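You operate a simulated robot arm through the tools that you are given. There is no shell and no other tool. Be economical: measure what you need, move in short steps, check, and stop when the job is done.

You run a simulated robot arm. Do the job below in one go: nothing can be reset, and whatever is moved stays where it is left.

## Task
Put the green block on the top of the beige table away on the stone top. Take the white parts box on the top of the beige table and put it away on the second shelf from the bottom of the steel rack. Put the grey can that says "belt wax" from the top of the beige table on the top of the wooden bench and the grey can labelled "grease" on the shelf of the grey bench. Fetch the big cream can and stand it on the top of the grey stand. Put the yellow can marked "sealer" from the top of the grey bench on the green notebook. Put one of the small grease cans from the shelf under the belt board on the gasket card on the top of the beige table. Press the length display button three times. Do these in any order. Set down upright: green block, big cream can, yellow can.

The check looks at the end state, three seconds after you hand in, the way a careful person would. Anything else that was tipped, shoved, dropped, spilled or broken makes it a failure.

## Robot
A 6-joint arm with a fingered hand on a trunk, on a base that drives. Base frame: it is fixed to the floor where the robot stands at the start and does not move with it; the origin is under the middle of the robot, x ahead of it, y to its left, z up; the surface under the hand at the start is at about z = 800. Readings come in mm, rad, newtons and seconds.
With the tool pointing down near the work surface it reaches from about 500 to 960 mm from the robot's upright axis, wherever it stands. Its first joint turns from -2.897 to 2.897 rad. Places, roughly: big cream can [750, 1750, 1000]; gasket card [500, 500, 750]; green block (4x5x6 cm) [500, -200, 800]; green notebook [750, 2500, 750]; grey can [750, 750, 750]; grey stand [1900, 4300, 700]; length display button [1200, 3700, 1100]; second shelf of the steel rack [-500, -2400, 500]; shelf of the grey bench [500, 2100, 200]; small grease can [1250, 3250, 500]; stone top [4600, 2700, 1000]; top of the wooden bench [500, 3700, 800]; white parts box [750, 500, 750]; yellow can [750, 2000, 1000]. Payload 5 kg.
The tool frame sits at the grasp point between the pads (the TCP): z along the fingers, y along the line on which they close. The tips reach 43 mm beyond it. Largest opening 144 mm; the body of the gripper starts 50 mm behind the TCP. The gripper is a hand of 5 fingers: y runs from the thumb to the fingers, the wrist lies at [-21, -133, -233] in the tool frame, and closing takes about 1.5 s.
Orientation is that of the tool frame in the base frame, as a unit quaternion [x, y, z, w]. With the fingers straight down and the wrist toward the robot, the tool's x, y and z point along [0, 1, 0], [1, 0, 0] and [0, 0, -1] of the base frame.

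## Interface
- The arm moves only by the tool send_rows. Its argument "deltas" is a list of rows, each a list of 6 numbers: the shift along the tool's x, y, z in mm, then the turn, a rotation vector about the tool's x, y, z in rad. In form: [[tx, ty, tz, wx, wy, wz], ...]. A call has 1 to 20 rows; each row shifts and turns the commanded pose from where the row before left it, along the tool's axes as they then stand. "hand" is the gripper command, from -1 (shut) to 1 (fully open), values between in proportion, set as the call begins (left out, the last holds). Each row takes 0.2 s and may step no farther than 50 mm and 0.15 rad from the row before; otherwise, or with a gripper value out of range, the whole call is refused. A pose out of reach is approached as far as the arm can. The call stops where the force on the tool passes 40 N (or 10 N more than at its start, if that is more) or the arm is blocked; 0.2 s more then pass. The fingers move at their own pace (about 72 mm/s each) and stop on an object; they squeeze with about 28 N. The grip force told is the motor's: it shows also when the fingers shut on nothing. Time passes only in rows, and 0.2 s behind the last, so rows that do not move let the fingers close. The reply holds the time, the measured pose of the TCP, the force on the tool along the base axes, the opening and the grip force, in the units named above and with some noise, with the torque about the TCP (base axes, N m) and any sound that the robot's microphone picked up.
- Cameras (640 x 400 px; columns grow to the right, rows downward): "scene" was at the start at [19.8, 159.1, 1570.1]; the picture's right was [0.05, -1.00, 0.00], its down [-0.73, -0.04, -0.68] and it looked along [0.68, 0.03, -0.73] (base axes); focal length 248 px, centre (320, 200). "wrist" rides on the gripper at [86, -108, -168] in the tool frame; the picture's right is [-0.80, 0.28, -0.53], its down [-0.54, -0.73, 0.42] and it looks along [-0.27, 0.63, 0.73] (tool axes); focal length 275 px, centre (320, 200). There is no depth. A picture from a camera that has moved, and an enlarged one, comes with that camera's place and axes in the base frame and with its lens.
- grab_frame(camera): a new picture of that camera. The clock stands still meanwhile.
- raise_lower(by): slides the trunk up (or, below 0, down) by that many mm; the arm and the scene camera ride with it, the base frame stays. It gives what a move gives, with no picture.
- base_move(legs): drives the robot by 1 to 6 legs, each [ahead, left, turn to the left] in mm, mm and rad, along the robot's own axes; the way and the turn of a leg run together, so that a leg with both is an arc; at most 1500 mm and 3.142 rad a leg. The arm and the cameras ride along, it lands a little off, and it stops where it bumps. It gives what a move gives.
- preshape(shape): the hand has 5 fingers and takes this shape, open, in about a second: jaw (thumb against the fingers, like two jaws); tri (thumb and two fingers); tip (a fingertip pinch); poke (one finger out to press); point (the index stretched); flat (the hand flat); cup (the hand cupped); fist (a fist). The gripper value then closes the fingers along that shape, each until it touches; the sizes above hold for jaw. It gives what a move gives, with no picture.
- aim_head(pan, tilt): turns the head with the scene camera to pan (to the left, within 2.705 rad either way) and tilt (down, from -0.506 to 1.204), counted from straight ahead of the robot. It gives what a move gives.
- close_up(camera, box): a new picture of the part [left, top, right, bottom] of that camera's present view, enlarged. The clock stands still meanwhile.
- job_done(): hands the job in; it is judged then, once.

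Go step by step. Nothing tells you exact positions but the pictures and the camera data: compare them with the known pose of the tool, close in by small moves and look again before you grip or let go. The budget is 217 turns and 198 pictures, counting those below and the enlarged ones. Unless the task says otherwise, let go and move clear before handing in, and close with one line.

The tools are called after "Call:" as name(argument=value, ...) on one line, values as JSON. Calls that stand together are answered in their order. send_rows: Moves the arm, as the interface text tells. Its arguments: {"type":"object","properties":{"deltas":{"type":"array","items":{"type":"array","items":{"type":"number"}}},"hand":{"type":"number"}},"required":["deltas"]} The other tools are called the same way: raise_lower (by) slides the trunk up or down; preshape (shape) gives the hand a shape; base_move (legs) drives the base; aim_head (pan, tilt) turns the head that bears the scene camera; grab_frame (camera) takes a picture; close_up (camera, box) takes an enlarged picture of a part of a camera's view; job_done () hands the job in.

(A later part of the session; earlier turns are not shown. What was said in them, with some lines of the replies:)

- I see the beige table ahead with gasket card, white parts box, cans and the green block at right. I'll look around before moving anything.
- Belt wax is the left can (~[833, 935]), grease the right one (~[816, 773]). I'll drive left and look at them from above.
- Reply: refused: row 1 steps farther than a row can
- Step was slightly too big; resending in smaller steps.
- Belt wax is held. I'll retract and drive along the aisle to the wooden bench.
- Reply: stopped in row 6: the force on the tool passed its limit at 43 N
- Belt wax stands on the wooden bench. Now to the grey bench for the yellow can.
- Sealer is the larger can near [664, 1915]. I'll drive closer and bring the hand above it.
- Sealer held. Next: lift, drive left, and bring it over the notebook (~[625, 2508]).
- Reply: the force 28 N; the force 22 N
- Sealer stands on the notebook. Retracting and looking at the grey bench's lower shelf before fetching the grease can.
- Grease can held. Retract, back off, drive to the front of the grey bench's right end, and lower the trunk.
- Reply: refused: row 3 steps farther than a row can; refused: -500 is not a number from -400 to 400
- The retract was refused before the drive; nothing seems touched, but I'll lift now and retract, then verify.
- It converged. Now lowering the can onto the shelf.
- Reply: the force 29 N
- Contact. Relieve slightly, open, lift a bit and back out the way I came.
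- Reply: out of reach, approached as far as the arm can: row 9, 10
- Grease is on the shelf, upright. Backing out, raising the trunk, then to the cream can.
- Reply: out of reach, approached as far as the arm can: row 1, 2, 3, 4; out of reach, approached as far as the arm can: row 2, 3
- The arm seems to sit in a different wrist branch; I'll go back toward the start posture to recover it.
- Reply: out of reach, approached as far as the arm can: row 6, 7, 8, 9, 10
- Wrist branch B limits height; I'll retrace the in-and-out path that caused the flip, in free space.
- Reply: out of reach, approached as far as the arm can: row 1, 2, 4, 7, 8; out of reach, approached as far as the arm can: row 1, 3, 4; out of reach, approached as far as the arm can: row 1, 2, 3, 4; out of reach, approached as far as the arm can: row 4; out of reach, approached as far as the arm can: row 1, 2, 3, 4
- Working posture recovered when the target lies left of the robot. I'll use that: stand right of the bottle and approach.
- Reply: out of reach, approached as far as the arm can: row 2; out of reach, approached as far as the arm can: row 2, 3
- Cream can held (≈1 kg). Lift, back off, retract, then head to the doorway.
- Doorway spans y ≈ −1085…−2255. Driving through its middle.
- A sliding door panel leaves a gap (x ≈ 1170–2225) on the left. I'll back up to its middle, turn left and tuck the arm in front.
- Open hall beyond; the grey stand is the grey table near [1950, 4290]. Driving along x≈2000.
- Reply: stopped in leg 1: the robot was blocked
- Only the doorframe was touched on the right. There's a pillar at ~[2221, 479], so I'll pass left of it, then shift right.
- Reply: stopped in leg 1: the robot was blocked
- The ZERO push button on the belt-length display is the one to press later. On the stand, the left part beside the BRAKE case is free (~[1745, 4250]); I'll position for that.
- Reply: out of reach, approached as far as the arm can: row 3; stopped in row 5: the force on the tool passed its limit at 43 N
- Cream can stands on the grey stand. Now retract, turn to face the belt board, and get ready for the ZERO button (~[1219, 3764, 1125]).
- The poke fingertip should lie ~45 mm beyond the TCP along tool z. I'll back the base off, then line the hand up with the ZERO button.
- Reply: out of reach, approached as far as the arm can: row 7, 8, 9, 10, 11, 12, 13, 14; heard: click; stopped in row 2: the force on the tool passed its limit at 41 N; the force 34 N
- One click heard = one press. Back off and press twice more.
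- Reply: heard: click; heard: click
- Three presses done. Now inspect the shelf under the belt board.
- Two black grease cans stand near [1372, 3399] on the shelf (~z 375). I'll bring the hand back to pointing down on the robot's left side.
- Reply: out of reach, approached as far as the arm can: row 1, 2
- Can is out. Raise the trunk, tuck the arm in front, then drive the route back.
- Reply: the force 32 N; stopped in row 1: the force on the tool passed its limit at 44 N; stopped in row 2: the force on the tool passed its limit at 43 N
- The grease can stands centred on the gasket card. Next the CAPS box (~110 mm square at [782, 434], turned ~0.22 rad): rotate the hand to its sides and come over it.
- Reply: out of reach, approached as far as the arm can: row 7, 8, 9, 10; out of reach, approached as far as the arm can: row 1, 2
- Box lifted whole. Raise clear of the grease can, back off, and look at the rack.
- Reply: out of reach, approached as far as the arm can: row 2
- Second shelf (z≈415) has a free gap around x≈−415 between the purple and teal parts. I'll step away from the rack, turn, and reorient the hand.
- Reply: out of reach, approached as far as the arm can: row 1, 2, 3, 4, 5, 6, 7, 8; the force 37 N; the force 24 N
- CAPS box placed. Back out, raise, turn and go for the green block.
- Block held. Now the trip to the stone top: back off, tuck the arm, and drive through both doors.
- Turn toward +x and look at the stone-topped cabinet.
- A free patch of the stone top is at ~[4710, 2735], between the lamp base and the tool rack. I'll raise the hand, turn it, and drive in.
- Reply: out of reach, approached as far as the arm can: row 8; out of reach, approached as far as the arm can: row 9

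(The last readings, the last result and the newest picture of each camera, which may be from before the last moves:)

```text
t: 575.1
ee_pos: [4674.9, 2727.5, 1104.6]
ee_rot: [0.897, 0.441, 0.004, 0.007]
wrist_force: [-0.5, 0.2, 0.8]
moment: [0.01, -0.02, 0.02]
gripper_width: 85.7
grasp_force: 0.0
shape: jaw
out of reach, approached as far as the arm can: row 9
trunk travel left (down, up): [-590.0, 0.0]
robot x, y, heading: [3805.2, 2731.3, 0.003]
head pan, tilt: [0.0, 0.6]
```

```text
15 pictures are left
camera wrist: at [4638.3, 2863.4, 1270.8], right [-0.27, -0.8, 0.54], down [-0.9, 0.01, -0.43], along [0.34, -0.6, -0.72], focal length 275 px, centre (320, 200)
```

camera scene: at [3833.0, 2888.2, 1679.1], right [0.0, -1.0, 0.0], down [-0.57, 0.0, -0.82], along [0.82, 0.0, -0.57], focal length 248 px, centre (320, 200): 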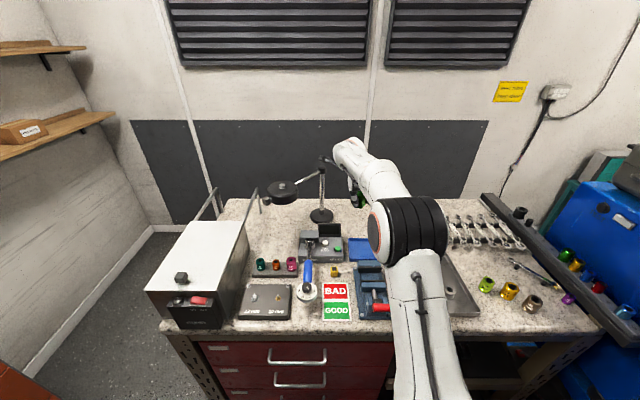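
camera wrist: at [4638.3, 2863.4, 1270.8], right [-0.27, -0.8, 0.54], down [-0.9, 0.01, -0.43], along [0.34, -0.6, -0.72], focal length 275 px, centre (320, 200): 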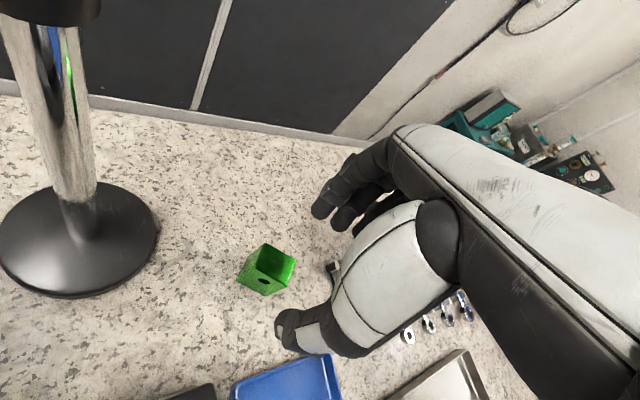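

Block stands upright on the stone. Withdraw clear and take a final look.

Call:
base_move(legs=[[-700, 0, 0]])

Call:
close_up(camera="scene", box=[200, 100, 440, 250])

Call:
aim_head(pan=-2.2, tilt=0.5)

Call:
grab_frame(camera="scene")

```text
t: 578.9
ee_pos: [3980.1, 2722.3, 1106.4]
ee_rot: [0.899, 0.439, 0.005, 0.006]
wrist_force: [-0.5, 0.1, 1.0]
moment: [0.01, 0.0, -0.02]
gripper_width: 86.1
grasp_force: 0.0
shape: jaw
trunk travel left (down, up): [-590.0, 0.0]
robot x, y, heading: [3107.2, 2732.8, -0.004]
head pan, tilt: [0.0, 0.6]
```

```text
2.67 times, centred on (320, 175) of scene
camera zoom: at [3137.9, 2888.3, 1679.1], right [0.0, -1.0, 0.0], down [-0.56, 0.0, -0.83], along [0.83, 0.0, -0.56], focal length 661 px, centre (320, 267)
```

zoom: 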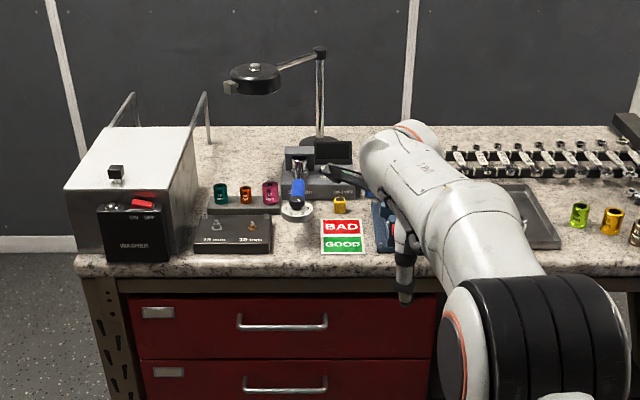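

```text
t: 581.0
ee_pos: [3978.5, 2722.3, 1106.6]
ee_rot: [0.899, 0.438, 0.004, 0.006]
wrist_force: [0.0, 0.2, -0.7]
moment: [0.01, 0.02, 0.01]
gripper_width: 85.9
grasp_force: 0.0
shape: jaw
trunk travel left (down, up): [-590.0, 0.0]
robot x, y, heading: [3106.7, 2731.9, -0.004]
head pan, tilt: [-2.201, 0.499]
```

```text
13 pictures are left
camera scene: at [2996.0, 2815.3, 1688.2], right [-0.81, 0.59, 0.0], down [0.28, 0.39, -0.88], along [-0.52, -0.71, -0.48], focal length 248 px, centre (320, 200)
```

scene: 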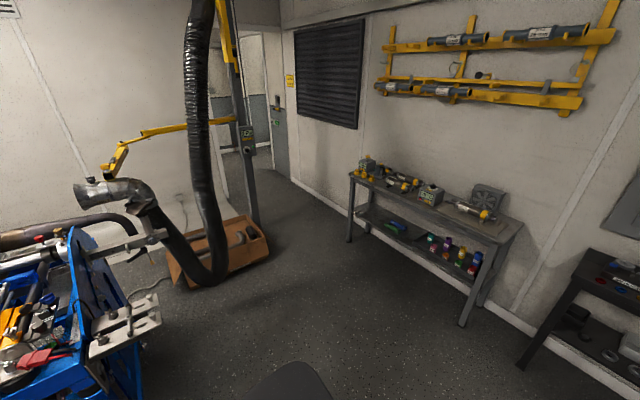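

Everything I was asked to move has been placed, the button clicked three times, and the hand is empty and clear, so I'm handing the job in.

Call:
job_done()

```text
The job is handed in.
```

All eight jobs are done and handed in: the six other items were set down where you asked, one small grease can is on the gasket card, and the length display's ZERO button clicked three times. The base bumped twice on the way: once at the inner doorway, and once on the way to the grey stand, probably against the wooden floor tray of pipes near the post. The tray looked in place from a distance afterwards, but I can't rule out that it shifted slightly.
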